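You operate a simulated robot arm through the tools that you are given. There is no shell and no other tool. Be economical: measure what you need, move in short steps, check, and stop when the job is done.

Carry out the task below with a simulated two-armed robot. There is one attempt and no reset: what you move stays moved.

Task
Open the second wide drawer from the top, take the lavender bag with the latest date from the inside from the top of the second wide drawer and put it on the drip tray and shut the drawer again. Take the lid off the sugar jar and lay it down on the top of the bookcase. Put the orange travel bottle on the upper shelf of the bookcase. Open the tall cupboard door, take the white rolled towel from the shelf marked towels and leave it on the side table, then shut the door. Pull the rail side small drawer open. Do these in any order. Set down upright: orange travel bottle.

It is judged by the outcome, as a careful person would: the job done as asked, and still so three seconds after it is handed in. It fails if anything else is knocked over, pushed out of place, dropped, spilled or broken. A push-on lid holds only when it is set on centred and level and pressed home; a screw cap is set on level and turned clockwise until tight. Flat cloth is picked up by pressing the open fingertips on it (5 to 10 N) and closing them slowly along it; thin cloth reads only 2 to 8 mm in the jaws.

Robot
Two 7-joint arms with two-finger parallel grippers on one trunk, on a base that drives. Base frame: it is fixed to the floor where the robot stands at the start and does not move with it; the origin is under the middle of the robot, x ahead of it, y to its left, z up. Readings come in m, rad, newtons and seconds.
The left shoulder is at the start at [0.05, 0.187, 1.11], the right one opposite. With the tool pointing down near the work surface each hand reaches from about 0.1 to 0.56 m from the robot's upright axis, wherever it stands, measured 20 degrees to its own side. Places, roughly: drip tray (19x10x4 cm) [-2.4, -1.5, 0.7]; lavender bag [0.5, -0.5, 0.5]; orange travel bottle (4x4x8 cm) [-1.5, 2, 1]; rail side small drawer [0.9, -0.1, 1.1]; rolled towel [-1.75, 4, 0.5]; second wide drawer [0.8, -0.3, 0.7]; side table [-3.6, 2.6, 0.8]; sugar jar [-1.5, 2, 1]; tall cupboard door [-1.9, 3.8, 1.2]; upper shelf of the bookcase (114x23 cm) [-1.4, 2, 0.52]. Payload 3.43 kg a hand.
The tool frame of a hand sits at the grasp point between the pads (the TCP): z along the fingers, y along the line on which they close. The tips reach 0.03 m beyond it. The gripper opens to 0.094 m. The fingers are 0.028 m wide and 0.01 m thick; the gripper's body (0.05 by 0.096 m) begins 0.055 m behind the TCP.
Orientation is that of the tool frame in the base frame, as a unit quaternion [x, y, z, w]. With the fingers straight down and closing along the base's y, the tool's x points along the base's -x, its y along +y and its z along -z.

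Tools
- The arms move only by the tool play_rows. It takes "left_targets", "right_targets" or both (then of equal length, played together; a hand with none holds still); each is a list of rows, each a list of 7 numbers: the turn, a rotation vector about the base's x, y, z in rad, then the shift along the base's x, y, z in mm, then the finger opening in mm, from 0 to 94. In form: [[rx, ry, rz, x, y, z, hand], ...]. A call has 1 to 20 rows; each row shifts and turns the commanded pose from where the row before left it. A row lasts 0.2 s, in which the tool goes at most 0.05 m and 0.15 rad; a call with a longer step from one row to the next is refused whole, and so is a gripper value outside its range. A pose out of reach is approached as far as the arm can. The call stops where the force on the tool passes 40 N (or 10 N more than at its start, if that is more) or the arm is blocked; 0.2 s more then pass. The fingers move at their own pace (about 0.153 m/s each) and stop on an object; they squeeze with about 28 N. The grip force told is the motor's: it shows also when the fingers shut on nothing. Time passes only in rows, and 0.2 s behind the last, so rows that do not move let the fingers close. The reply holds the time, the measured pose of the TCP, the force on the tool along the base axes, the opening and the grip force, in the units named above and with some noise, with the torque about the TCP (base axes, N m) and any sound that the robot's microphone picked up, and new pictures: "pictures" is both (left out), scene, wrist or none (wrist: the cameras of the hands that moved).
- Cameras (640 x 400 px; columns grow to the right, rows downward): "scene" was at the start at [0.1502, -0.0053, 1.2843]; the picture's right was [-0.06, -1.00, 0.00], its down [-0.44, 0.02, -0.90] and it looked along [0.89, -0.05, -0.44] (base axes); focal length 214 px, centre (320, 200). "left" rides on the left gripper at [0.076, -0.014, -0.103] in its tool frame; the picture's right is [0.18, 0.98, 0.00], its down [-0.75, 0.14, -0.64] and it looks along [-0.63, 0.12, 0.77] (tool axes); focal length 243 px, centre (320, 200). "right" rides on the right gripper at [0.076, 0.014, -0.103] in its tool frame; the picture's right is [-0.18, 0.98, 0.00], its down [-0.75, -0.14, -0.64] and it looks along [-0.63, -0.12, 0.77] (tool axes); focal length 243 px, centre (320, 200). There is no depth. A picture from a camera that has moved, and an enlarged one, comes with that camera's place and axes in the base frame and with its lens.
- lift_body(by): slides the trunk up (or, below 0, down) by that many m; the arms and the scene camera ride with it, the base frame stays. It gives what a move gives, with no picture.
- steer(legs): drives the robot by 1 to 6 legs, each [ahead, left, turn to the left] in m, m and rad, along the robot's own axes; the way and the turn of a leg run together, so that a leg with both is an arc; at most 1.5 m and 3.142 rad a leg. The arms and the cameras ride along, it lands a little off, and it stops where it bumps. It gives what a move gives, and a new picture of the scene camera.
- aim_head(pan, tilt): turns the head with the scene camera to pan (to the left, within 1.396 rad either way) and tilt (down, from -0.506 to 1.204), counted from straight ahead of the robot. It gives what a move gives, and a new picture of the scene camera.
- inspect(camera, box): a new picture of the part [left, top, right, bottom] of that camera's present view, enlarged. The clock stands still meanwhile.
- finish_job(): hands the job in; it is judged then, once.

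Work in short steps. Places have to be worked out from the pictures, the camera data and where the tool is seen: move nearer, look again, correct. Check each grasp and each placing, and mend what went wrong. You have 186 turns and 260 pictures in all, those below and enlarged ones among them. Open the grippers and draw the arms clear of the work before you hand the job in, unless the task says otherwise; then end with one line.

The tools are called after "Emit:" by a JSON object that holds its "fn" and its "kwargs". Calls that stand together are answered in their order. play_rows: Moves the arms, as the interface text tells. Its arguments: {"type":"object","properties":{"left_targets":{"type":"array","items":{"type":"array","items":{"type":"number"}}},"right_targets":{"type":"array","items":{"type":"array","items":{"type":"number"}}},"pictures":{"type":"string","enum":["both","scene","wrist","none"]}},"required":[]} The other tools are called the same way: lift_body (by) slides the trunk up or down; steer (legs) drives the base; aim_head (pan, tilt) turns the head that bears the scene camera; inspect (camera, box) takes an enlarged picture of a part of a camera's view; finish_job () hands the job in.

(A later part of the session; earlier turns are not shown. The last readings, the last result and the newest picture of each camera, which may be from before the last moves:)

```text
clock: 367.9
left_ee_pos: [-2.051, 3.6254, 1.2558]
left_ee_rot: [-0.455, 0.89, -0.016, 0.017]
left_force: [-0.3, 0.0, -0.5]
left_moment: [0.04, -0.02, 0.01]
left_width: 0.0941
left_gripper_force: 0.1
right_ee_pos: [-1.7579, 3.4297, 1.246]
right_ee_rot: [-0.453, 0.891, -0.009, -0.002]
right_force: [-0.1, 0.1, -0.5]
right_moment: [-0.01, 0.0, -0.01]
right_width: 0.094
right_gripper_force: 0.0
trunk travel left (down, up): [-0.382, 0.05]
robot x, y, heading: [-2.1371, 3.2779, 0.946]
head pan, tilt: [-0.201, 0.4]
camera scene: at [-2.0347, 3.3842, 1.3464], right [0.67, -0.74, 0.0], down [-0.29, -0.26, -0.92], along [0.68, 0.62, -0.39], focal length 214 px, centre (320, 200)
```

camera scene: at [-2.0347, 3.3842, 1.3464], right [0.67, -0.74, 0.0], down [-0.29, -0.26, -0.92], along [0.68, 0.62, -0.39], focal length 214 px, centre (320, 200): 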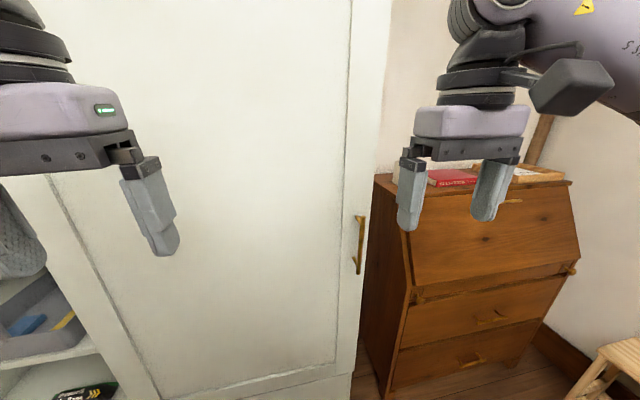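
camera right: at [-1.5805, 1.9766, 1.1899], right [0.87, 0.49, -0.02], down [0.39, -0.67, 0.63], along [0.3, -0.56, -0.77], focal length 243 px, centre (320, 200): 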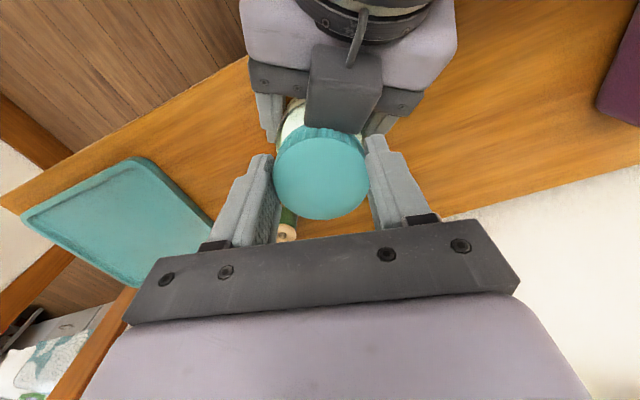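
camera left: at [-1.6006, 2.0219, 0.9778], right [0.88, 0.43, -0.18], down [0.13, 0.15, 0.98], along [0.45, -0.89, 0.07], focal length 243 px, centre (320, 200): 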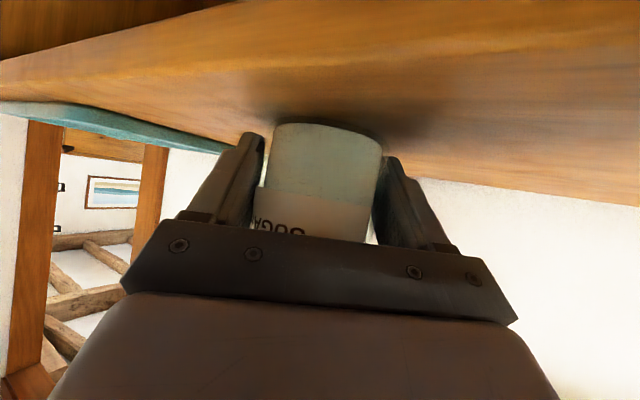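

Triangulated handle ≈(-1.665,3.598,1.06), vertical bar from z 1.00 to 1.12. I pitch the right hand 45° and go to a pre-grasp pose.

Emit:
{"fn": "play_rows", "kwargs": {"right_targets": [[0.108, -0.078, 0, 7.3, 16.3, -16.5, 94], [0.108, -0.078, 0, 7.3, 16.3, -16.5, 94], [0.108, -0.078, 0, 7.3, 16.3, -16.5, 94], [0.108, -0.078, 0, 7.3, 16.3, -16.5, 94], [0.108, -0.078, 0, 7.3, 16.3, -16.5, 94], [0.108, -0.078, 0, 7.3, 16.3, -16.5, 94], [0, 0, 0, 0, 0, 0, 94]], "pictures": "both"}}

```text
clock: 369.5
left_ee_pos: [-2.0515, 3.6251, 1.2552]
left_ee_rot: [-0.454, 0.891, -0.016, 0.017]
left_force: [0.2, -0.4, 0.1]
left_moment: [0.04, 0.0, -0.04]
left_width: 0.0942
left_gripper_force: 0.0
right_ee_pos: [-1.7144, 3.5256, 1.1469]
right_ee_rot: [-0.416, 0.824, 0.171, 0.344]
right_force: [0.0, 0.2, -0.4]
right_moment: [0.01, -0.02, 0.03]
right_width: 0.0937
right_gripper_force: 0.1
trunk travel left (down, up): [-0.382, 0.05]
robot x, y, heading: [-2.1425, 3.2754, 0.938]
head pan, tilt: [-0.201, 0.4]
camera scene: at [-2.0348, 3.3841, 1.3465], right [0.67, -0.74, 0.0], down [-0.29, -0.26, -0.92], along [0.68, 0.62, -0.39], focal length 214 px, centre (320, 200)
camera right: at [-1.8016, 3.4344, 1.1657], right [-0.71, 0.69, 0.13], down [0.16, -0.02, 0.99], along [0.68, 0.72, -0.09], focal length 243 px, centre (320, 200)
```

scene: 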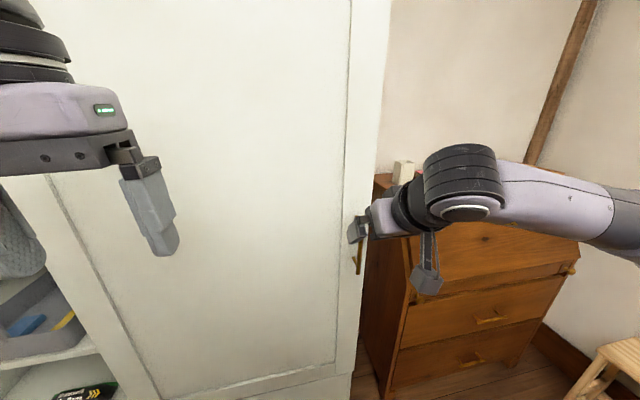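
right: 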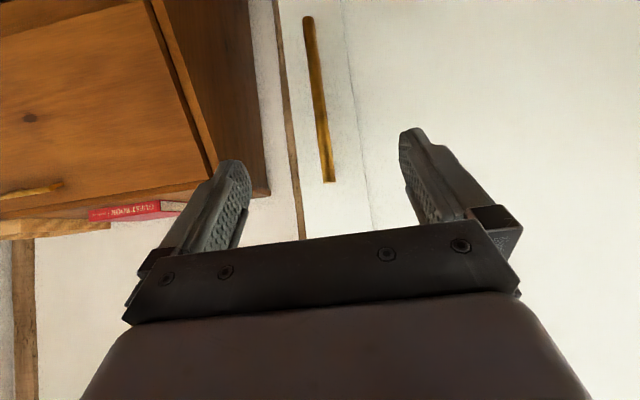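

The bar is centred between the fingers. I advance along the axis and close on it.

Emit:
{"fn": "play_rows", "kwargs": {"right_targets": [[0, 0, 0, 12.8, 17, -21, 94], [0, 0, 0, 12.8, 17, -21, 94], [0, 0, 0, 12.8, 17, -21, 94], [0, 0, 0, 8.5, 11.4, -14, 94], [0, 0, 0, 0, 0, 0, 94]], "pictures": "wrist"}}

```text
clock: 370.7
left_ee_pos: [-2.052, 3.6257, 1.2549]
left_ee_rot: [-0.455, 0.89, -0.015, 0.018]
left_force: [0.1, 0.5, 0.3]
left_moment: [0.06, 0.04, 0.0]
left_width: 0.0942
left_gripper_force: 0.0
right_ee_pos: [-1.6664, 3.588, 1.0697]
right_ee_rot: [-0.416, 0.825, 0.17, 0.343]
right_force: [0.2, -1.0, -0.2]
right_moment: [0.0, 0.0, -0.03]
right_width: 0.094
right_gripper_force: 0.0
trunk travel left (down, up): [-0.382, 0.05]
robot x, y, heading: [-2.1386, 3.2772, 0.942]
head pan, tilt: [-0.201, 0.4]
camera right: at [-1.7546, 3.497, 1.0888], right [-0.71, 0.69, 0.13], down [0.16, -0.02, 0.99], along [0.69, 0.72, -0.09], focal length 243 px, centre (320, 200)
```

right: 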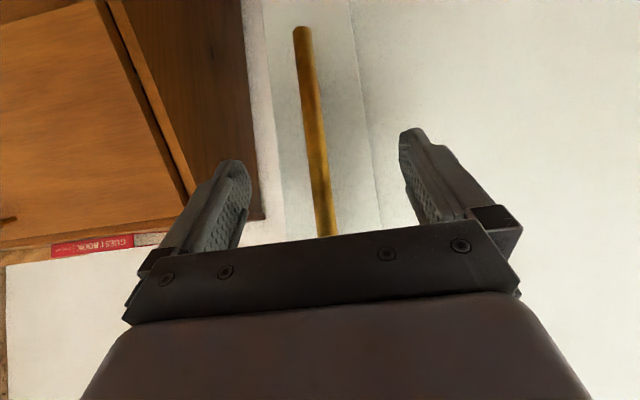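

Emit:
{"fn": "play_rows", "kwargs": {"right_targets": [[0, 0, 0, 6, 8, -3, 94], [0, 0, 0, 6, 8, -3, 94], [0, 0, 0, 0, 0, 0, 60], [0, 0, 0, 0, 0, 0, 40], [0, 0, 0, 0, 0, 0, 20], [0, 0, 0, 0, 0, 0, 0], [0, 0, 0, 0, 0, 0, 0]], "pictures": "wrist"}}

```text
clock: 372.3
left_ee_pos: [-2.0519, 3.6241, 1.2563]
left_ee_rot: [-0.455, 0.89, -0.015, 0.018]
left_force: [0.7, -0.3, 0.7]
left_moment: [0.02, -0.01, 0.0]
left_width: 0.0938
left_gripper_force: 0.2
right_ee_pos: [-1.6548, 3.6033, 1.0638]
right_ee_rot: [-0.414, 0.825, 0.17, 0.344]
right_force: [-7.4, -8.7, 0.4]
right_moment: [0.07, 0.81, -0.08]
right_width: 0.0161
right_gripper_force: 44.5
trunk travel left (down, up): [-0.382, 0.05]
robot x, y, heading: [-2.1372, 3.2757, 0.943]
head pan, tilt: [-0.201, 0.4]
camera right: at [-1.7429, 3.5122, 1.0835], right [-0.71, 0.69, 0.13], down [0.16, -0.02, 0.99], along [0.69, 0.72, -0.09], focal length 243 px, centre (320, 200)
```

right: 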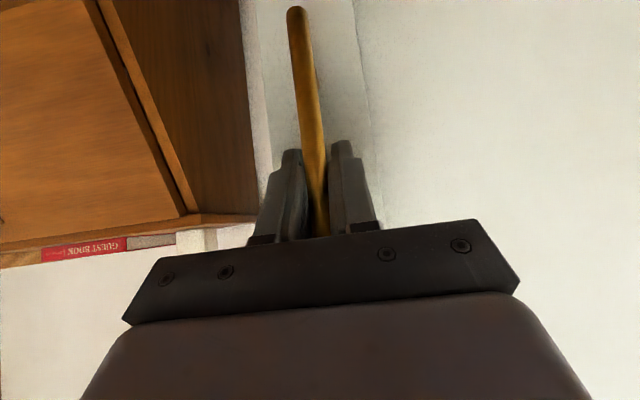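

Handle gripped (16 mm). I pull the door along its arc (hinge to the left) about 0.3 rad.

Emit:
{"fn": "play_rows", "kwargs": {"right_targets": [[0, 0, -0.03, -11.5, -14.6, 0, 0], [0, 0, -0.03, -12, -14.3, 0, 0], [0, 0, -0.03, -12.4, -14, 0, 0], [0, 0, -0.03, -12.8, -13.6, 0, 0], [0, 0, -0.03, -13.2, -13.2, 0, 0], [0, 0, -0.03, -13.6, -12.8, 0, 0], [0, 0, -0.03, -14, -12.3, 0, 0], [0, 0, -0.03, -14.4, -11.8, 0, 0], [0, 0, -0.03, -14.8, -11.3, 0, 0], [0, 0, -0.03, -15.1, -10.9, 0, 0], [0, 0, 0, 0, 0, 0, 0]], "pictures": "scene"}}

```text
clock: 374.7
left_ee_pos: [-2.0532, 3.6281, 1.2556]
left_ee_rot: [-0.455, 0.89, -0.016, 0.018]
left_force: [-0.7, 0.1, -0.2]
left_moment: [-0.02, -0.01, 0.01]
left_width: 0.0941
left_gripper_force: 0.0
right_ee_pos: [-1.7914, 3.4786, 1.0645]
right_ee_rot: [-0.287, 0.878, 0.117, 0.364]
right_force: [-9.3, 13.2, 4.0]
right_moment: [-0.29, 1.18, -0.06]
right_width: 0.0163
right_gripper_force: 44.8
trunk travel left (down, up): [-0.382, 0.05]
robot x, y, heading: [-2.1405, 3.2766, 0.941]
head pan, tilt: [-0.201, 0.4]
camera scene: at [-2.0358, 3.3858, 1.3465], right [0.67, -0.74, 0.0], down [-0.29, -0.26, -0.92], along [0.68, 0.62, -0.39], focal length 214 px, centre (320, 200)
```

scene: 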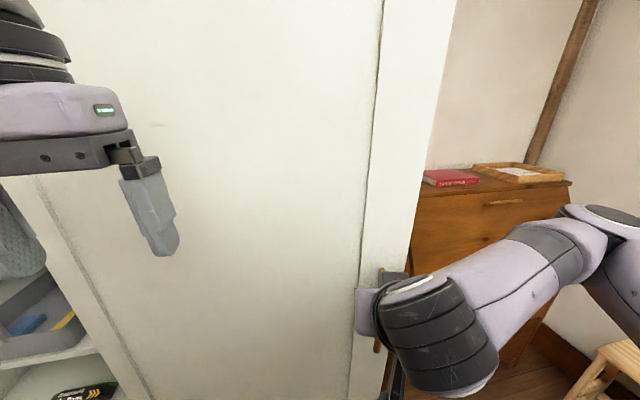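

The door swings well. I continue pulling by driving the base back and left along the arc while holding the handle.

Emit:
{"fn": "steer", "kwargs": {"legs": [[-0.085, 0.036, 0], [-0.079, 0.048, 0], [-0.071, 0.059, 0], [-0.061, 0.069, 0]]}}

```text
clock: 378.2
left_ee_pos: [-2.3955, 3.5181, 1.2537]
left_ee_rot: [-0.454, 0.89, -0.017, 0.016]
left_force: [-1.1, 1.0, 0.0]
left_moment: [-0.02, -0.04, 0.02]
left_width: 0.094
left_gripper_force: 0.1
right_ee_pos: [-2.1335, 3.3677, 1.0625]
right_ee_rot: [-0.288, 0.877, 0.118, 0.365]
right_force: [0.0, 38.3, 1.2]
right_moment: [-0.68, 0.13, -0.19]
right_width: 0.016
right_gripper_force: 45.1
trunk travel left (down, up): [-0.382, 0.05]
robot x, y, heading: [-2.4819, 3.1634, 0.937]
head pan, tilt: [-0.201, 0.4]
camera scene: at [-2.3788, 3.2767, 1.3459], right [0.67, -0.74, 0.0], down [-0.29, -0.27, -0.92], along [0.68, 0.62, -0.39], focal length 214 px, centre (320, 200)
```

scene: 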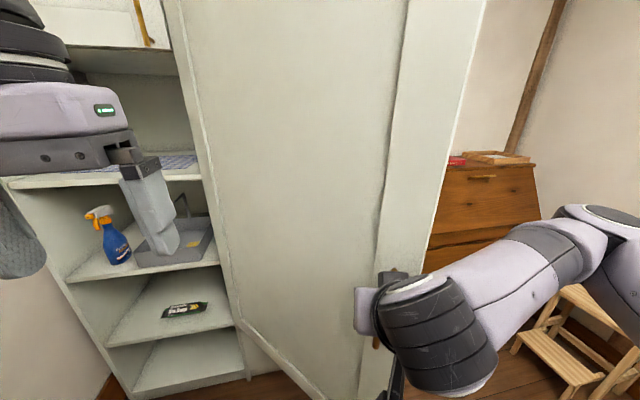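

Door is ~50° open. I continue: a bit more by base, then with the arm, easing the radial tension.

Emit:
{"fn": "play_rows", "kwargs": {"right_targets": [[0, 0, -0.05, 0, 5, 0, 0], [0, 0, -0.05, 0, 0, 0, 0], [0, 0, -0.05, 0, 0, 0, 0]], "pictures": "none"}}

Emit:
{"fn": "steer", "kwargs": {"legs": [[-0.036, 0.05, 0], [-0.031, 0.056, 0]]}}

Emit:
{"fn": "play_rows", "kwargs": {"right_targets": [[0, 0, -0.04, -15.5, 3.5, 0, 0], [0, 0, -0.04, -15.6, 4, 0, 0], [0, 0, -0.04, -15.7, 4.5, 0, 0], [0, 0, -0.04, -15.7, 5.2, 0, 0], [0, 0, -0.04, -15.7, 6, 0, 0], [0, 0, -0.04, -15.6, 6.8, 0, 0], [0, 0, -0.04, -15.5, 7.4, 0, 0], [0, 0, -0.04, -15.3, 8, 0, 0], [0, 0, 0, 0, 0, 0, 0]], "pictures": "scene"}}

```text
clock: 379.0
left_ee_pos: [-2.394, 3.5109, 1.2549]
left_ee_rot: [-0.454, 0.891, -0.016, 0.017]
left_force: [-0.3, -0.4, -0.1]
left_moment: [-0.02, -0.03, 0.02]
left_width: 0.0937
left_gripper_force: 0.1
right_ee_pos: [-2.1332, 3.3682, 1.0619]
right_ee_rot: [-0.22, 0.897, 0.091, 0.372]
right_force: [-0.6, -4.6, -7.7]
right_moment: [-0.09, 0.3, 0.12]
right_width: 0.016
right_gripper_force: 45.0
trunk travel left (down, up): [-0.382, 0.05]
robot x, y, heading: [-2.4808, 3.1606, 0.939]
head pan, tilt: [-0.201, 0.4]
```

```text
clock: 380.9
left_ee_pos: [-2.4993, 3.5184, 1.255]
left_ee_rot: [-0.452, 0.891, -0.017, 0.018]
left_force: [-0.3, -0.6, -0.6]
left_moment: [-0.02, 0.0, -0.03]
left_width: 0.0941
left_gripper_force: 0.1
right_ee_pos: [-2.2394, 3.3757, 1.063]
right_ee_rot: [-0.219, 0.897, 0.096, 0.37]
right_force: [1.5, 8.5, 0.3]
right_moment: [-0.04, 0.13, 0.14]
right_width: 0.0162
right_gripper_force: 44.8
trunk travel left (down, up): [-0.382, 0.05]
robot x, y, heading: [-2.5912, 3.1693, 0.932]
head pan, tilt: [-0.201, 0.4]
stopped in leg 2: the robot was blocked; the commanded pose is now the measured one
camera scene: at [-2.4831, 3.276, 1.3463], right [0.67, -0.74, 0.0], down [-0.29, -0.26, -0.92], along [0.68, 0.62, -0.39], focal length 214 px, centre (320, 200)
```

scene: 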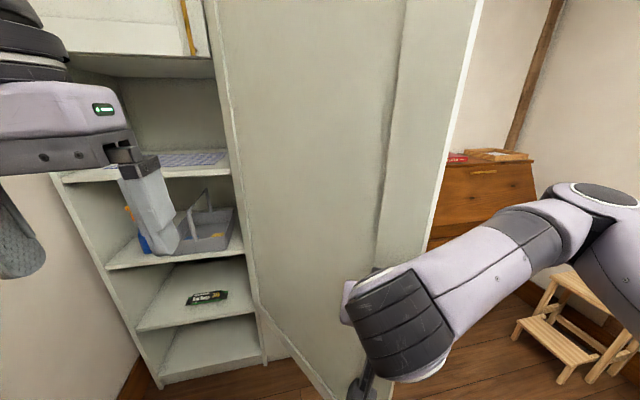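

```text
clock: 382.1
left_ee_pos: [-2.4983, 3.5084, 1.2583]
left_ee_rot: [-0.451, 0.892, -0.014, 0.02]
left_force: [0.5, 0.4, -0.2]
left_moment: [-0.05, -0.03, -0.01]
left_width: 0.0944
left_gripper_force: 0.1
right_ee_pos: [-2.3222, 3.3937, 1.0629]
right_ee_rot: [-0.126, 0.914, 0.067, 0.379]
right_force: [-9.0, 17.0, 4.9]
right_moment: [0.17, -1.31, 0.05]
right_width: 0.0163
right_gripper_force: 44.7
trunk travel left (down, up): [-0.382, 0.05]
robot x, y, heading: [-2.587, 3.1621, 0.925]
head pan, tilt: [-0.201, 0.4]
stopped in row 6 (right hand): the force on the tool passed its limit at 54 N (the readings are from after the stop); the commanded pose is now the measured one
camera scene: at [-2.4845, 3.2669, 1.3466], right [0.67, -0.74, 0.0], down [-0.29, -0.25, -0.92], along [0.69, 0.62, -0.39], focal length 214 px, centre (320, 200)
```

scene: 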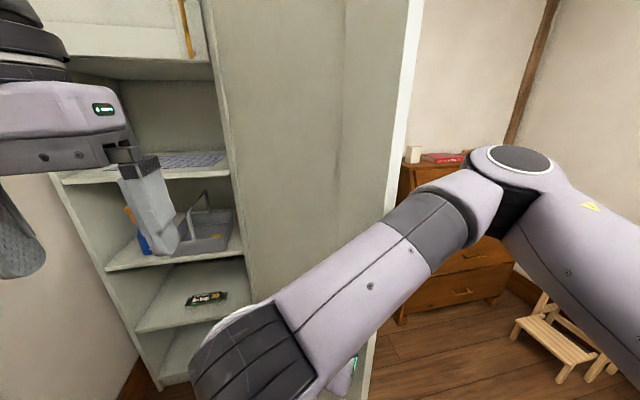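

Door ~70° open, but the base got blocked on the left. I look left to see what's there.

Emit:
{"fn": "aim_head", "kwargs": {"pan": 1.3, "tilt": 0.5}}

```text
clock: 383.8
left_ee_pos: [-2.4991, 3.5075, 1.257]
left_ee_rot: [-0.452, 0.892, -0.012, 0.019]
left_force: [0.5, -0.8, -0.4]
left_moment: [-0.02, 0.0, 0.0]
left_width: 0.0939
left_gripper_force: 0.0
right_ee_pos: [-2.3213, 3.3919, 1.0624]
right_ee_rot: [-0.125, 0.915, 0.066, 0.378]
right_force: [14.1, 32.3, -26.1]
right_moment: [-0.55, 0.03, 0.01]
right_width: 0.0161
right_gripper_force: 44.9
trunk travel left (down, up): [-0.382, 0.05]
robot x, y, heading: [-2.5897, 3.1663, 0.932]
head pan, tilt: [1.3, 0.499]
camera scene: at [-2.6085, 3.276, 1.338], right [0.79, 0.61, 0.0], down [0.29, -0.37, -0.88], along [-0.54, 0.7, -0.47], focal length 214 px, centre (320, 200)
```

scene: 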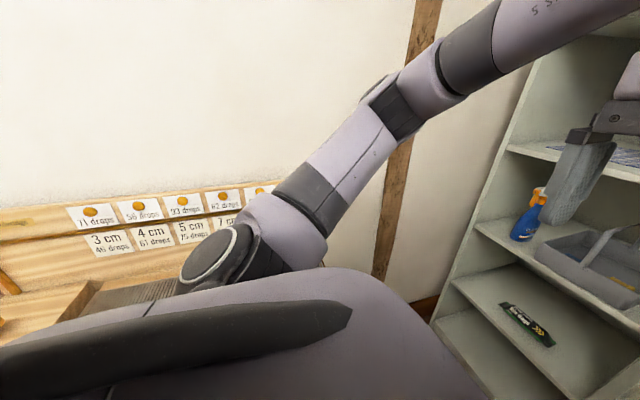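

I release the handle, withdraw the hand, and move the base away to the right.

Emit:
{"fn": "play_rows", "kwargs": {"right_targets": [[0, 0, 0, 0, 0, 0, 50], [0, 0, 0, 0, 0, 0, 94], [0, 0, 0, 0, 0, 0, 94], [0, 0, 0, -14, -4.5, 15, 94], [0, 0, 0, -20, -6.5, 21, 94], [0, 0, 0, -20, -6.5, 21, 94], [0, 0, 0, 0, -20, 20, 94]], "pictures": "none"}}

Emit:
{"fn": "steer", "kwargs": {"legs": [[0.0, -0.1, 0], [0, -0.45, 0]]}}

Emit:
{"fn": "aim_head", "kwargs": {"pan": 0.3, "tilt": 0.55}}

```text
clock: 384.3
left_ee_pos: [-2.4985, 3.5084, 1.2583]
left_ee_rot: [-0.451, 0.892, -0.014, 0.019]
left_force: [-0.1, -0.4, -0.2]
left_moment: [0.01, -0.01, 0.0]
left_width: 0.0938
left_gripper_force: 0.2
right_ee_pos: [-2.3273, 3.4011, 1.0671]
right_ee_rot: [-0.127, 0.918, 0.086, 0.366]
right_force: [-28.3, 41.8, 1.5]
right_moment: [0.62, 0.38, 0.83]
right_width: 0.066
right_gripper_force: 0.0
trunk travel left (down, up): [-0.382, 0.05]
robot x, y, heading: [-2.5878, 3.1649, 0.932]
head pan, tilt: [1.3, 0.499]
stopped in row 2 (right hand): the force on the tool passed its limit at 56 N (the readings are from after the stop); the commanded pose is now the measured one
```

```text
clock: 389.9
left_ee_pos: [-2.0562, 3.1868, 1.2558]
left_ee_rot: [-0.452, 0.892, -0.016, 0.019]
left_force: [0.8, 0.0, 0.0]
left_moment: [0.02, 0.02, 0.0]
left_width: 0.094
left_gripper_force: 0.0
right_ee_pos: [-1.8829, 3.0758, 1.063]
right_ee_rot: [-0.128, 0.916, 0.073, 0.373]
right_force: [0.0, 0.1, 0.9]
right_moment: [0.01, 0.03, 0.01]
right_width: 0.0939
right_gripper_force: 0.0
trunk travel left (down, up): [-0.382, 0.05]
robot x, y, heading: [-2.149, 2.8363, 0.935]
head pan, tilt: [1.3, 0.499]
camera scene: at [-2.167, 2.9566, 1.3373], right [0.79, 0.62, 0.0], down [0.29, -0.38, -0.88], along [-0.54, 0.69, -0.48], focal length 214 px, centre (320, 200)
```

scene: 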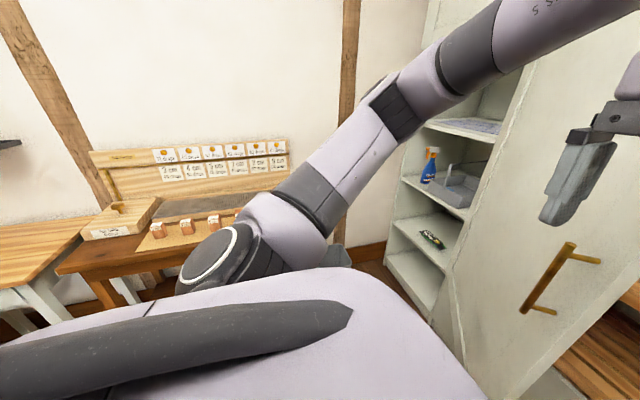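

```text
clock: 391.2
left_ee_pos: [-2.0573, 3.1873, 1.2564]
left_ee_rot: [-0.452, 0.892, -0.017, 0.018]
left_force: [0.1, 0.0, 1.0]
left_moment: [-0.01, 0.0, -0.01]
left_width: 0.0938
left_gripper_force: 0.1
right_ee_pos: [-1.8841, 3.0753, 1.0634]
right_ee_rot: [-0.129, 0.917, 0.073, 0.372]
right_force: [0.1, -0.5, -0.3]
right_moment: [-0.04, -0.02, 0.0]
right_width: 0.0939
right_gripper_force: 0.0
trunk travel left (down, up): [-0.382, 0.05]
robot x, y, heading: [-2.1468, 2.8336, 0.933]
head pan, tilt: [0.3, 0.55]
camera scene: at [-2.0815, 2.9697, 1.3327], right [0.94, -0.33, 0.0], down [-0.17, -0.49, -0.85], along [0.28, 0.8, -0.52], focal length 214 px, centre (320, 200)
```

scene: 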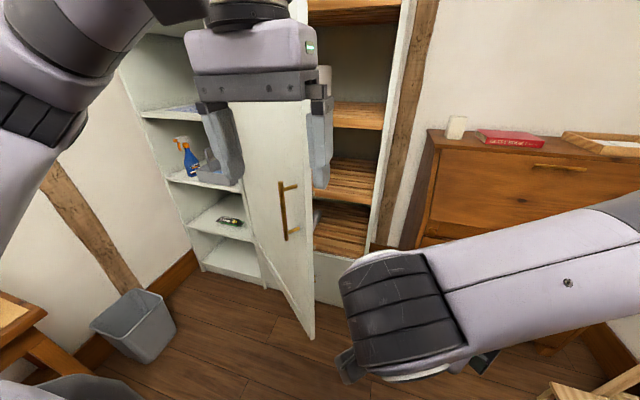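

The door relaxed to ~42° open. Plan: stand to the right of it facing left and push its inner face open with the right hand. First back off, turn, and line up.

Emit:
{"fn": "play_rows", "kwargs": {"left_targets": [[0, 0, 0, -12, -20, 0, 0], [0, 0, 0, -12, -20, 0, 0], [0, 0, 0, -12, -20, 0, 0], [0, 0, 0, 0, 0, 0, 0], [0, 0, 0, 0, 0, 0, 0]], "right_targets": [[0, 0, 0.1, 0, 0, 10, 0], [0, 0, 0.1, 0, 0, 10, 0], [0, 0, 0.1, 0, 0, 10, 0], [0, 0, 0.1, 0, 0, 10, 0], [0, 0, 0, 0, 0, 0, 0]], "pictures": "none"}}

Emit:
{"fn": "steer", "kwargs": {"legs": [[0, -0.3, 0], [0, 0, 1.565], [0, -0.45, 0]]}}

Emit:
{"fn": "aim_head", "kwargs": {"pan": -0.3, "tilt": 0.5}}

```text
clock: 392.4
left_ee_pos: [-2.093, 3.1284, 1.2554]
left_ee_rot: [-0.452, 0.892, -0.017, 0.018]
left_force: [-0.2, -0.3, 0.1]
left_moment: [0.03, 0.02, 0.01]
left_width: 0.0
left_gripper_force: 27.6
right_ee_pos: [-1.8832, 3.0764, 1.1026]
right_ee_rot: [-0.308, 0.872, 0.146, 0.35]
right_force: [0.7, -0.4, -0.2]
right_moment: [0.01, 0.02, -0.01]
right_width: 0.0003
right_gripper_force: 28.7
trunk travel left (down, up): [-0.382, 0.05]
robot x, y, heading: [-2.1455, 2.8388, 0.933]
head pan, tilt: [0.3, 0.55]
```

```text
clock: 403.5
left_ee_pos: [-1.9292, 3.0736, 1.2542]
left_ee_rot: [0.951, -0.308, -0.001, -0.023]
left_force: [-0.5, -0.6, 0.6]
left_moment: [0.01, 0.03, 0.02]
left_width: 0.0
left_gripper_force: 28.1
right_ee_pos: [-1.8779, 3.2832, 1.104]
right_ee_rot: [0.836, -0.397, -0.351, -0.143]
right_force: [-0.7, -0.5, 0.5]
right_moment: [0.01, -0.02, 0.01]
right_width: 0.0002
right_gripper_force: 27.7
trunk travel left (down, up): [-0.382, 0.05]
robot x, y, heading: [-1.6396, 3.0246, 2.517]
head pan, tilt: [0.3, 0.55]
camera scene: at [-1.7701, 3.0858, 1.3327], right [0.32, 0.95, 0.0], down [0.49, -0.17, -0.85], along [-0.81, 0.28, -0.52], focal length 214 px, centre (320, 200)
```

scene: 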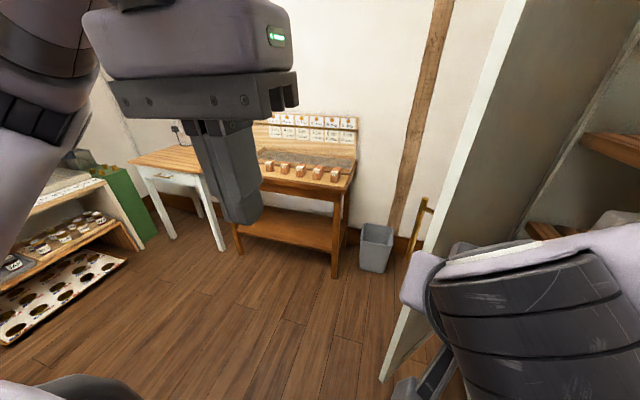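

```text
clock: 404.5
left_ee_pos: [-1.9318, 3.075, 1.2532]
left_ee_rot: [0.954, -0.3, 0.001, -0.023]
left_force: [-59.1, 41.5, -6.0]
left_moment: [-4.45, -6.2, 1.11]
left_width: 0.0002
left_gripper_force: 28.2
right_ee_pos: [-1.8771, 3.2834, 1.1037]
right_ee_rot: [0.836, -0.396, -0.351, -0.143]
right_force: [0.5, 0.1, -0.7]
right_moment: [-0.02, 0.01, 0.01]
right_width: 0.0001
right_gripper_force: 28.0
trunk travel left (down, up): [-0.382, 0.05]
robot x, y, heading: [-1.6384, 3.0233, 2.511]
head pan, tilt: [-0.3, 0.499]
camera scene: at [-1.7547, 3.116, 1.339], right [0.65, 0.76, 0.0], down [0.35, -0.3, -0.89], along [-0.67, 0.58, -0.46], focal length 214 px, centre (320, 200)
```

scene: 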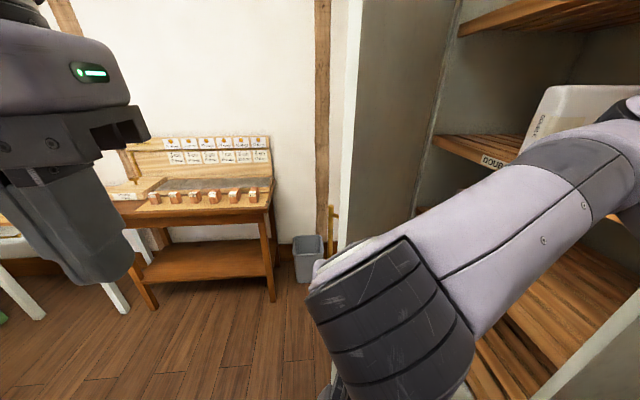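

The left hand was pressing against the head; I move it forward a little, and extend the right hand to the right/forward behind the door.

Emit:
{"fn": "play_rows", "kwargs": {"left_targets": [[0, 0, 0, -24, 17.7, 0, 0], [0, 0, 0, -24, 17.7, 0, 0], [0, 0, 0, 0, 0, 0, 0], [0, 0, 0, 0, 0, 0, 0], [0, 0, 0, 0, 0, 0, 0]], "right_targets": [[0, 0, 0, -5.5, 35, 0, 0], [0, 0, 0, -5.5, 35, 0, 0], [0, 0, 0, -5.5, 35, 0, 0], [0, 0, 0, -5.5, 35, 0, 0], [0, 0, 0, 0, 0, 0, 0]], "pictures": "none"}}

Emit:
{"fn": "steer", "kwargs": {"legs": [[0.2, 0, 0], [0.2, 0, 0]]}}

```text
clock: 405.7
left_ee_pos: [-1.9746, 3.1077, 1.2539]
left_ee_rot: [0.951, -0.308, -0.002, -0.024]
left_force: [0.2, 0.9, 0.2]
left_moment: [-0.02, -0.02, 0.03]
left_width: 0.0001
left_gripper_force: 28.2
right_ee_pos: [-1.9, 3.425, 1.1045]
right_ee_rot: [0.836, -0.396, -0.352, -0.143]
right_force: [0.7, 0.6, 0.6]
right_moment: [0.01, 0.01, -0.06]
right_width: 0.0003
right_gripper_force: 27.9
trunk travel left (down, up): [-0.382, 0.05]
robot x, y, heading: [-1.6382, 3.0222, 2.511]
head pan, tilt: [-0.3, 0.499]
```

```text
clock: 408.2
left_ee_pos: [-2.2317, 3.2892, 1.2548]
left_ee_rot: [0.952, -0.305, -0.003, -0.018]
left_force: [-0.4, -0.3, -0.1]
left_moment: [0.04, -0.04, -0.02]
left_width: 0.0
left_gripper_force: 27.6
right_ee_pos: [-2.151, 3.6053, 1.1027]
right_ee_rot: [0.838, -0.395, -0.348, -0.141]
right_force: [-1.0, 0.4, 0.0]
right_moment: [0.02, 0.0, -0.04]
right_width: 0.0002
right_gripper_force: 28.4
trunk travel left (down, up): [-0.382, 0.05]
robot x, y, heading: [-1.8908, 3.2087, 2.515]
head pan, tilt: [-0.3, 0.499]
stopped in leg 2: the force on the tool passed its limit at 56 N (the readings are from after the stop); the commanded pose is now the measured one
camera scene: at [-1.9931, 3.3139, 1.3369], right [0.8, 0.6, 0.0], down [0.29, -0.38, -0.88], along [-0.52, 0.7, -0.48], focal length 214 px, centre (320, 200)
```

scene: 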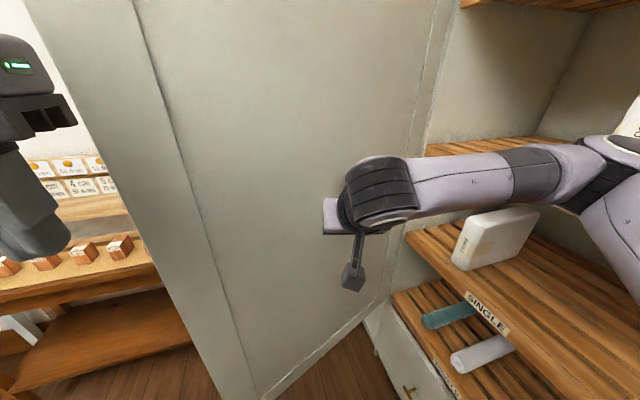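

The right hand is pushing the door's inner face nicely. The left hand is close to the door's edge, so I move it outward, then push on.

Emit:
{"fn": "play_rows", "kwargs": {"left_targets": [[0, 0, 0, -10, -36, 0, 0], [0, 0, 0, -18, -36, 0, 0], [0, 0, 0, -20, -36, 0, 0], [0, 0, 0, 0, 0, 0, 0]], "pictures": "none"}}

Emit:
{"fn": "steer", "kwargs": {"legs": [[0.1, 0, 0], [0.08, 0, 0]]}}

```text
clock: 409.2
left_ee_pos: [-2.2768, 3.1815, 1.2554]
left_ee_rot: [0.952, -0.306, -0.004, -0.018]
left_force: [0.4, -0.5, 0.3]
left_moment: [0.0, -0.02, -0.01]
left_width: 0.0
left_gripper_force: 27.9
right_ee_pos: [-2.1499, 3.606, 1.1029]
right_ee_rot: [0.838, -0.395, -0.349, -0.142]
right_force: [-0.6, -0.1, 0.3]
right_moment: [0.05, -0.01, 0.02]
right_width: 0.0001
right_gripper_force: 28.0
trunk travel left (down, up): [-0.382, 0.05]
robot x, y, heading: [-1.887, 3.2082, 2.51]
head pan, tilt: [-0.3, 0.499]
```

```text
clock: 411.0
left_ee_pos: [-2.4237, 3.289, 1.2554]
left_ee_rot: [0.952, -0.305, -0.003, -0.018]
left_force: [-0.4, -0.6, 0.4]
left_moment: [-0.03, -0.03, -0.02]
left_width: 0.0001
left_gripper_force: 28.2
right_ee_pos: [-2.2953, 3.7125, 1.1027]
right_ee_rot: [0.837, -0.397, -0.349, -0.143]
right_force: [0.5, 0.3, -0.1]
right_moment: [-0.04, -0.02, 0.02]
right_width: 0.0
right_gripper_force: 27.8
trunk travel left (down, up): [-0.382, 0.05]
robot x, y, heading: [-2.033, 3.3141, 2.514]
head pan, tilt: [-0.3, 0.499]
camera scene: at [-2.1364, 3.4203, 1.3372], right [0.8, 0.6, 0.0], down [0.29, -0.38, -0.88], along [-0.52, 0.7, -0.48], focal length 214 px, centre (320, 200)
```

scene: 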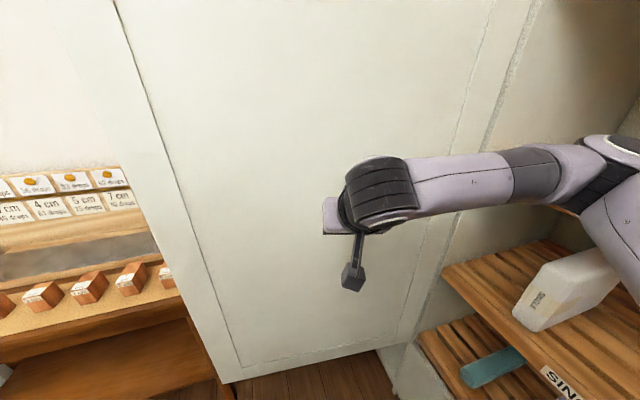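

Almost perpendicular. One more small push, then I back off and look at the shelves.

Emit:
{"fn": "steer", "kwargs": {"legs": [[0.07, 0, 0], [-0.3, 0, 0]]}}

Emit:
{"fn": "lift_body", "kwargs": {"by": -0.15}}

Emit:
{"fn": "aim_head", "kwargs": {"pan": -0.9, "tilt": 0.6}}

```text
clock: 411.9
left_ee_pos: [-2.4544, 3.3105, 1.2557]
left_ee_rot: [0.952, -0.306, -0.004, -0.017]
left_force: [-0.2, 0.9, 0.4]
left_moment: [0.02, -0.01, 0.01]
left_width: 0.0001
left_gripper_force: 28.0
right_ee_pos: [-2.3203, 3.7302, 1.1049]
right_ee_rot: [0.84, -0.394, -0.344, -0.143]
right_force: [6.4, -3.3, 4.0]
right_moment: [0.0, 0.05, -0.02]
right_width: 0.0001
right_gripper_force: 28.2
trunk travel left (down, up): [-0.382, 0.05]
robot x, y, heading: [-2.0676, 3.3344, 2.511]
head pan, tilt: [-0.3, 0.499]
stopped in leg 1: the force on the tool passed its limit at 106 N (the readings are from after the stop); the commanded pose is now the measured one
camera scene: at [-2.1668, 3.4429, 1.3374], right [0.8, 0.59, 0.0], down [0.28, -0.38, -0.88], along [-0.52, 0.71, -0.48], focal length 214 px, centre (320, 200)
```

scene: 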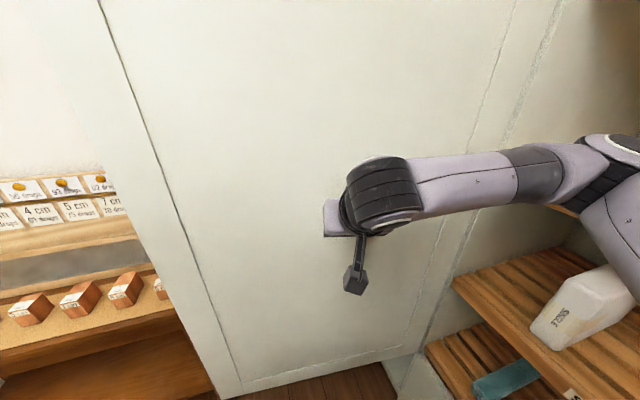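

```text
clock: 413.2
left_ee_pos: [-2.4536, 3.3119, 1.1357]
left_ee_rot: [0.952, -0.306, -0.003, -0.017]
left_force: [-0.6, -0.7, -0.4]
left_moment: [0.03, 0.01, -0.02]
left_width: 0.0003
left_gripper_force: 27.9
right_ee_pos: [-2.3203, 3.7309, 0.9835]
right_ee_rot: [0.841, -0.393, -0.343, -0.142]
right_force: [3.6, -4.2, -2.7]
right_moment: [-0.07, -0.13, 0.07]
right_width: 0.0
right_gripper_force: 28.3
trunk travel left (down, up): [-0.263, 0.169]
robot x, y, heading: [-2.0655, 3.3367, 2.511]
head pan, tilt: [-0.3, 0.499]
stopped: the force on the tool passed its limit at 44 N (the readings are from after the stop); the commanded pose is now the measured one
```

```text
clock: 414.2
left_ee_pos: [-2.4548, 3.3119, 1.1372]
left_ee_rot: [0.952, -0.307, -0.003, -0.018]
left_force: [0.0, 0.1, 0.5]
left_moment: [-0.03, 0.03, 0.01]
left_width: 0.0
left_gripper_force: 28.2
right_ee_pos: [-2.3218, 3.7302, 0.9849]
right_ee_rot: [0.842, -0.392, -0.343, -0.142]
right_force: [9.6, -10.1, -10.6]
right_moment: [-0.29, -0.41, 0.06]
right_width: 0.0
right_gripper_force: 27.9
trunk travel left (down, up): [-0.263, 0.169]
robot x, y, heading: [-2.0691, 3.3346, 2.507]
head pan, tilt: [-0.901, 0.6]
camera scene: at [-2.1166, 3.4586, 1.2094], right [1.0, 0.04, 0.0], down [0.02, -0.56, -0.83], along [-0.03, 0.82, -0.56], focal length 214 px, centre (320, 200)
```

scene: 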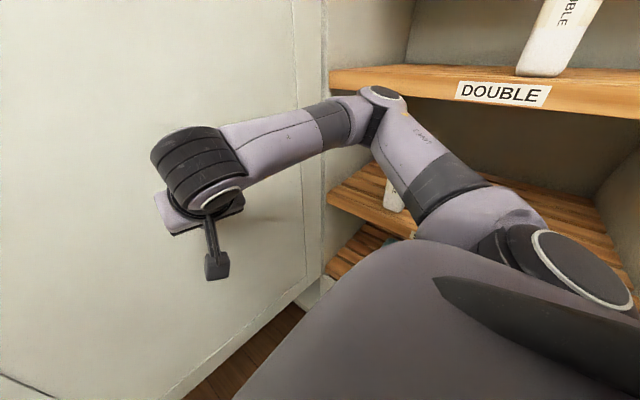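

The door is at its stop, fully open. I back off and turn toward the cupboard to look at the labelled shelves.

Emit:
{"fn": "steer", "kwargs": {"legs": [[-0.2, 0.05, 0], [0.0, 0.4, 0]]}}

Emit:
{"fn": "aim_head", "kwargs": {"pan": -1.39, "tilt": 0.5}}

```text
clock: 419.5
left_ee_pos: [-2.5592, 2.8317, 1.1369]
left_ee_rot: [0.952, -0.306, -0.003, -0.017]
left_force: [0.6, -0.3, -1.1]
left_moment: [-0.02, 0.0, -0.01]
left_width: 0.0002
left_gripper_force: 28.3
right_ee_pos: [-2.4254, 3.2514, 0.9849]
right_ee_rot: [0.84, -0.394, -0.345, -0.143]
right_force: [0.3, 1.2, 0.9]
right_moment: [-0.02, -0.04, -0.04]
right_width: 0.0
right_gripper_force: 28.4
trunk travel left (down, up): [-0.263, 0.169]
robot x, y, heading: [-2.1713, 2.8575, 2.507]
head pan, tilt: [-0.901, 0.6]
camera scene: at [-2.2206, 2.9789, 1.2095], right [1.0, 0.04, 0.0], down [0.02, -0.56, -0.83], along [-0.03, 0.82, -0.56], focal length 214 px, centre (320, 200)
```

scene: 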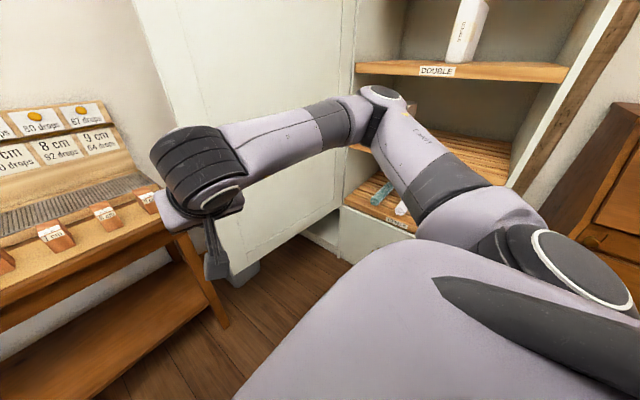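

```text
clock: 420.4
left_ee_pos: [-2.5583, 2.8321, 1.137]
left_ee_rot: [0.952, -0.306, -0.004, -0.017]
left_force: [-0.5, -0.2, -0.2]
left_moment: [0.01, 0.03, -0.03]
left_width: 0.0001
left_gripper_force: 28.3
right_ee_pos: [-2.4242, 3.2518, 0.9847]
right_ee_rot: [0.84, -0.394, -0.344, -0.143]
right_force: [-0.2, -0.7, 1.1]
right_moment: [0.0, 0.0, -0.02]
right_width: 0.0
right_gripper_force: 28.7
trunk travel left (down, up): [-0.263, 0.169]
robot x, y, heading: [-2.1702, 2.859, 2.512]
head pan, tilt: [-1.389, 0.499]
camera scene: at [-2.1776, 2.9725, 1.2185], right [0.9, -0.44, 0.0], down [-0.21, -0.43, -0.88], along [0.38, 0.79, -0.48], focal length 214 px, centre (320, 200)
```

scene: 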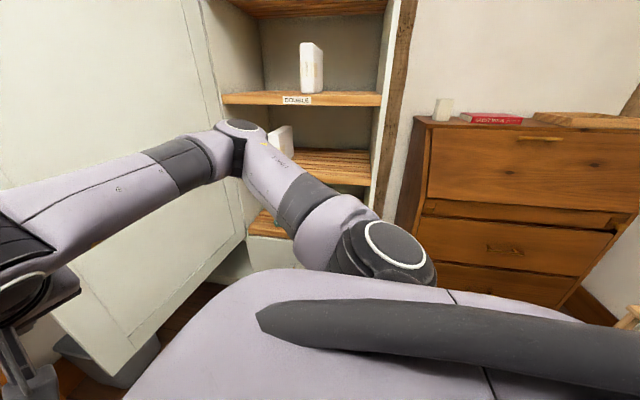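

I turn to face the open cupboard.

Emit:
{"fn": "steer", "kwargs": {"legs": [[0, 0, -1.58], [0, 0.2, 0]]}}

Emit:
{"fn": "aim_head", "kwargs": {"pan": 0.1, "tilt": 0.6}}

Emit:
{"fn": "inspect", "kwargs": {"camera": "scene", "box": [200, 100, 460, 300]}}

```text
clock: 426.6
left_ee_pos: [-2.3473, 3.3664, 1.1371]
left_ee_rot: [-0.449, 0.893, -0.01, 0.016]
left_force: [1.5, -0.4, 0.2]
left_moment: [0.0, 0.01, 0.03]
left_width: 0.0
left_gripper_force: 28.1
right_ee_pos: [-1.9304, 3.2252, 0.9856]
right_ee_rot: [-0.308, 0.875, 0.14, 0.347]
right_force: [-0.1, -0.4, -0.2]
right_moment: [-0.01, -0.02, 0.0]
right_width: 0.0
right_gripper_force: 28.2
trunk travel left (down, up): [-0.263, 0.169]
robot x, y, heading: [-2.3329, 2.9798, 0.924]
head pan, tilt: [-1.389, 0.499]
camera scene: at [-2.2131, 2.9825, 1.2186], right [-0.45, -0.89, 0.0], down [-0.43, 0.22, -0.88], along [0.78, -0.4, -0.48], focal length 214 px, centre (320, 200)
```

scene: 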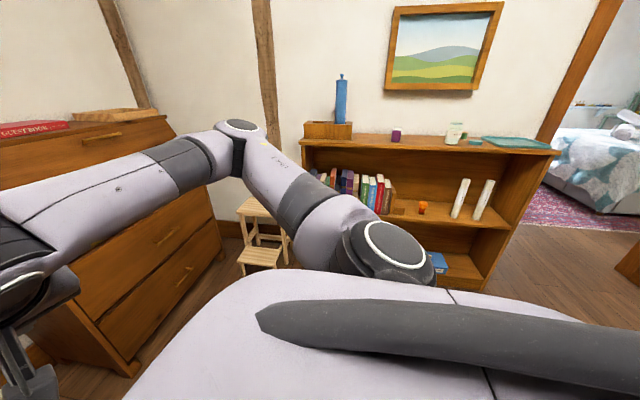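

```text
clock: 428.2
left_ee_pos: [-2.3474, 3.3647, 1.1362]
left_ee_rot: [-0.45, 0.893, -0.01, 0.014]
left_force: [-0.2, -0.6, 0.0]
left_moment: [0.0, 0.0, 0.03]
left_width: 0.0
left_gripper_force: 28.0
right_ee_pos: [-1.93, 3.2247, 0.985]
right_ee_rot: [-0.308, 0.875, 0.139, 0.346]
right_force: [-0.1, 0.2, 0.1]
right_moment: [-0.01, 0.01, -0.04]
right_width: 0.0
right_gripper_force: 27.7
trunk travel left (down, up): [-0.263, 0.169]
robot x, y, heading: [-2.3281, 2.9764, 0.918]
head pan, tilt: [0.099, 0.6]
camera scene: at [-2.2477, 3.0989, 1.2095], right [0.85, -0.52, 0.0], down [-0.3, -0.48, -0.83], along [0.43, 0.7, -0.56], focal length 214 px, centre (320, 200)
```

scene: 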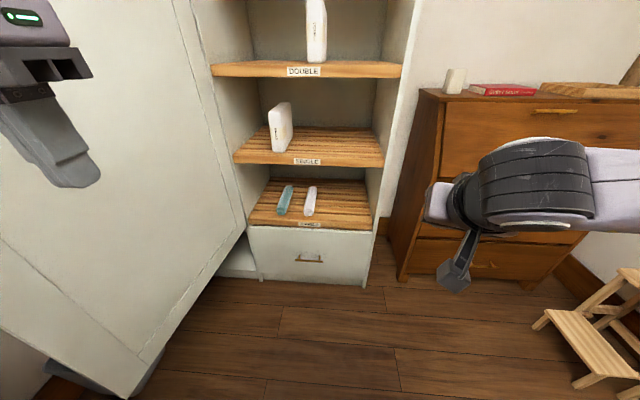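

```text
2.00 times, centred on (330, 200) of scene
camera zoom: at [-2.2477, 3.0989, 1.2095], right [0.85, -0.52, 0.0], down [-0.3, -0.48, -0.83], along [0.43, 0.7, -0.56], focal length 429 px, centre (300, 200)
```

zoom: 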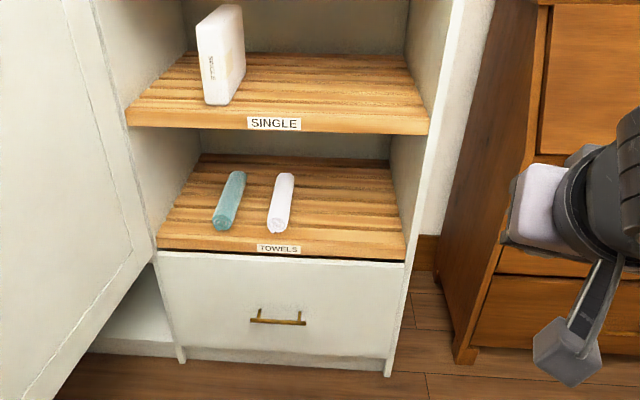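

The white rolled towel lies on the "TOWELS" shelf (axis along depth, b≈3.80, a from -1.97 to -2.18, shelf z≈0.535). I'll use the left hand: pitch it 45°, lower the trunk, retract the right hand, then drive in.

Emit:
{"fn": "play_rows", "kwargs": {"left_targets": [[0.104, -0.079, 0, 20, -5, -20, 80], [0.104, -0.079, 0, 20, -5, -20, 80], [0.104, -0.079, 0, 20, -5, -20, 80], [0.104, -0.079, 0, 20, -5, -20, 80], [0.104, -0.079, 0, 20, -5, -20, 80], [0.104, -0.079, 0, 20, -5, -20, 80], [0, 0, 0, 0, 0, 0, 80]], "right_targets": [[0, 0, 0, -24, -32, 10, 0], [0, 0, 0, -24, -32, 10, 0], [0, 0, 0, -24, -32, 10, 0], [0, 0, 0, -24, -32, 10, 0], [0, 0, 0, 0, 0, 0, 0], [0, 0, 0, 0, 0, 0, 0], [0, 0, 0, 0, 0, 0, 0]], "pictures": "none"}}

Emit:
{"fn": "lift_body", "kwargs": {"by": -0.24}}

Emit:
{"fn": "steer", "kwargs": {"legs": [[0.4, 0, 0]]}}

Emit:
{"fn": "inspect", "kwargs": {"camera": "left", "box": [0, 0, 640, 400]}}

```text
clock: 429.8
left_ee_pos: [-2.2249, 3.3358, 1.0166]
left_ee_rot: [-0.408, 0.825, 0.158, 0.357]
left_force: [-0.4, 0.3, 0.3]
left_moment: [-0.01, -0.04, 0.02]
left_width: 0.0801
left_gripper_force: 0.1
right_ee_pos: [-2.0288, 3.124, 1.0436]
right_ee_rot: [-0.308, 0.875, 0.139, 0.346]
right_force: [1.4, -0.1, 0.6]
right_moment: [0.02, 0.0, 0.01]
right_width: 0.0
right_gripper_force: 27.6
right hand out of reach, approached as far as the arm can: row 3, 4
trunk travel left (down, up): [-0.263, 0.169]
robot x, y, heading: [-2.3337, 2.9773, 0.919]
head pan, tilt: [0.099, 0.6]
```

```text
clock: 432.3
left_ee_pos: [-2.2274, 3.3349, 0.7774]
left_ee_rot: [-0.409, 0.825, 0.159, 0.356]
left_force: [1.0, 0.1, -0.4]
left_moment: [-0.01, 0.01, 0.01]
left_width: 0.08
left_gripper_force: 0.1
right_ee_pos: [-2.0286, 3.1236, 0.8028]
right_ee_rot: [-0.308, 0.875, 0.139, 0.346]
right_force: [0.1, -0.3, -0.2]
right_moment: [0.02, -0.02, -0.02]
right_width: 0.0
right_gripper_force: 27.9
trunk travel left (down, up): [-0.023, 0.409]
robot x, y, heading: [-2.3305, 2.9794, 0.916]
head pan, tilt: [0.099, 0.6]
```

```text
clock: 434.8
left_ee_pos: [-1.9854, 3.6521, 0.7778]
left_ee_rot: [-0.408, 0.825, 0.159, 0.357]
left_force: [-1.0, -1.1, 0.6]
left_moment: [0.01, -0.03, -0.01]
left_width: 0.0798
left_gripper_force: 0.0
right_ee_pos: [-1.788, 3.4387, 0.8034]
right_ee_rot: [-0.306, 0.876, 0.138, 0.347]
right_force: [-0.6, -0.5, 0.3]
right_moment: [-0.01, -0.04, 0.03]
right_width: 0.0
right_gripper_force: 28.2
trunk travel left (down, up): [-0.023, 0.409]
robot x, y, heading: [-2.0894, 3.2929, 0.914]
head pan, tilt: [0.099, 0.6]
camera scene: at [-2.0064, 3.4142, 0.9697], right [0.85, -0.53, 0.0], down [-0.3, -0.48, -0.83], along [0.44, 0.7, -0.56], focal length 214 px, centre (320, 200)
```

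scene: 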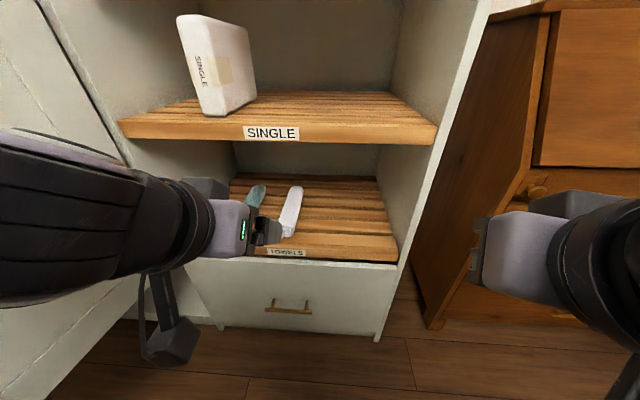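

```text
1.00 times, centred on (320, 200) of left (not enlarged: the box is as wide or as high as the picture)
camera zoom: at [-2.0527, 3.5429, 0.7949], right [-0.85, 0.5, -0.16], down [-0.1, 0.15, 0.98], along [0.52, 0.85, -0.08], focal length 243 px, centre (320, 200)
```

zoom: 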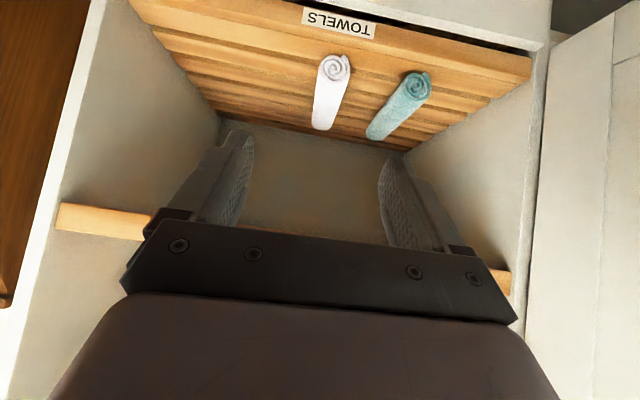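

Towel's gripping point ≈(-1.80,3.925,0.56). I drive 0.12 m closer, straighten the yaw and move in over the towel.

Emit:
{"fn": "steer", "kwargs": {"legs": [[0.12, 0, 0]]}}

Emit:
{"fn": "play_rows", "kwargs": {"left_targets": [[0, 0, 0.03, 12, 20, -28, 90], [0, 0, 0.03, 12, 20, -28, 90], [0, 0, 0.03, 12, 20, -28, 90], [0, 0, 0, 12, 20, -24, 90], [0, 0, 0, 12, 20, -20, 90], [0, 0, 0, 0, 0, 0, 90]], "pictures": "both"}}

```text
clock: 436.1
left_ee_pos: [-1.9119, 3.7432, 0.7766]
left_ee_rot: [-0.406, 0.827, 0.158, 0.356]
left_force: [-0.7, -0.2, -0.2]
left_moment: [-0.03, -0.03, 0.01]
left_width: 0.0798
left_gripper_force: 0.0
right_ee_pos: [-1.7142, 3.5323, 0.8029]
right_ee_rot: [-0.307, 0.876, 0.139, 0.345]
right_force: [-0.6, -0.3, 0.6]
right_moment: [-0.01, 0.0, -0.02]
right_width: 0.0002
right_gripper_force: 27.5
trunk travel left (down, up): [-0.023, 0.409]
robot x, y, heading: [-2.0174, 3.3885, 0.913]
head pan, tilt: [0.099, 0.6]
camera scene: at [-1.9323, 3.5086, 0.9695], right [0.85, -0.53, 0.0], down [-0.3, -0.48, -0.83], along [0.44, 0.7, -0.56], focal length 214 px, centre (320, 200)
```

scene: 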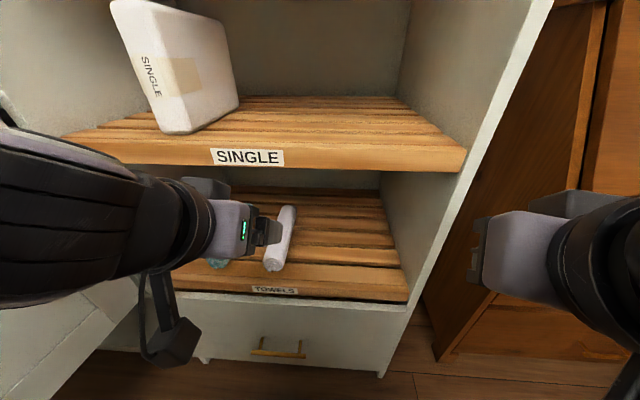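

```text
clock: 437.5
left_ee_pos: [-1.8459, 3.8412, 0.6523]
left_ee_rot: [-0.438, 0.808, 0.177, 0.351]
left_force: [-0.8, -1.0, -0.6]
left_moment: [-0.02, 0.02, -0.01]
left_width: 0.0902
left_gripper_force: 0.1
right_ee_pos: [-1.7121, 3.53, 0.8023]
right_ee_rot: [-0.305, 0.877, 0.143, 0.344]
right_force: [0.5, -0.2, -0.5]
right_moment: [-0.02, 0.0, 0.01]
right_width: 0.0001
right_gripper_force: 27.8
trunk travel left (down, up): [-0.023, 0.409]
robot x, y, heading: [-2.0129, 3.3871, 0.916]
head pan, tilt: [0.099, 0.6]
camera scene: at [-1.929, 3.504, 0.97], right [0.85, -0.53, -0.01], down [-0.3, -0.47, -0.83], along [0.43, 0.7, -0.56], focal length 214 px, centre (320, 200)
camera left: at [-1.9053, 3.7273, 0.6687], right [-0.89, 0.44, -0.15], down [-0.1, 0.14, 0.99], along [0.45, 0.89, -0.08], focal length 243 px, centre (320, 200)
```

scene: 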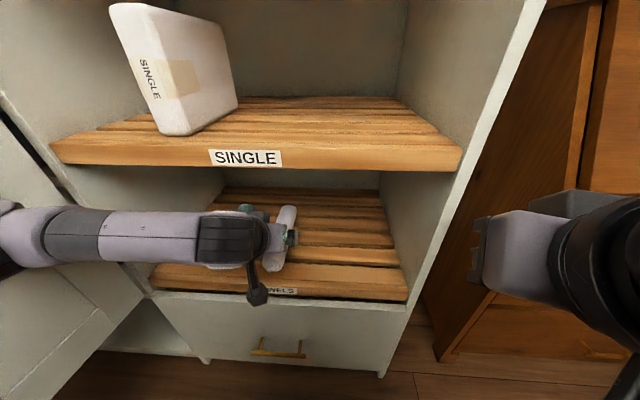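
left: 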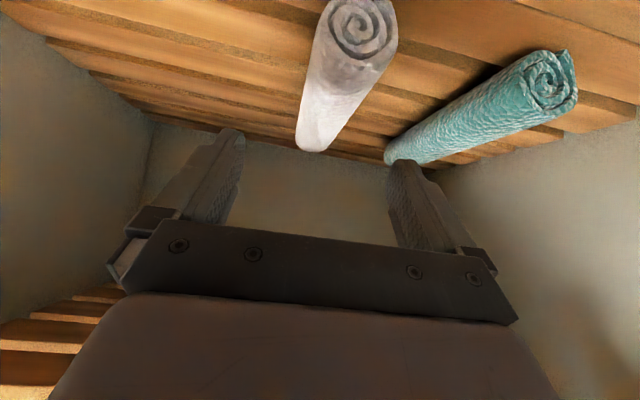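

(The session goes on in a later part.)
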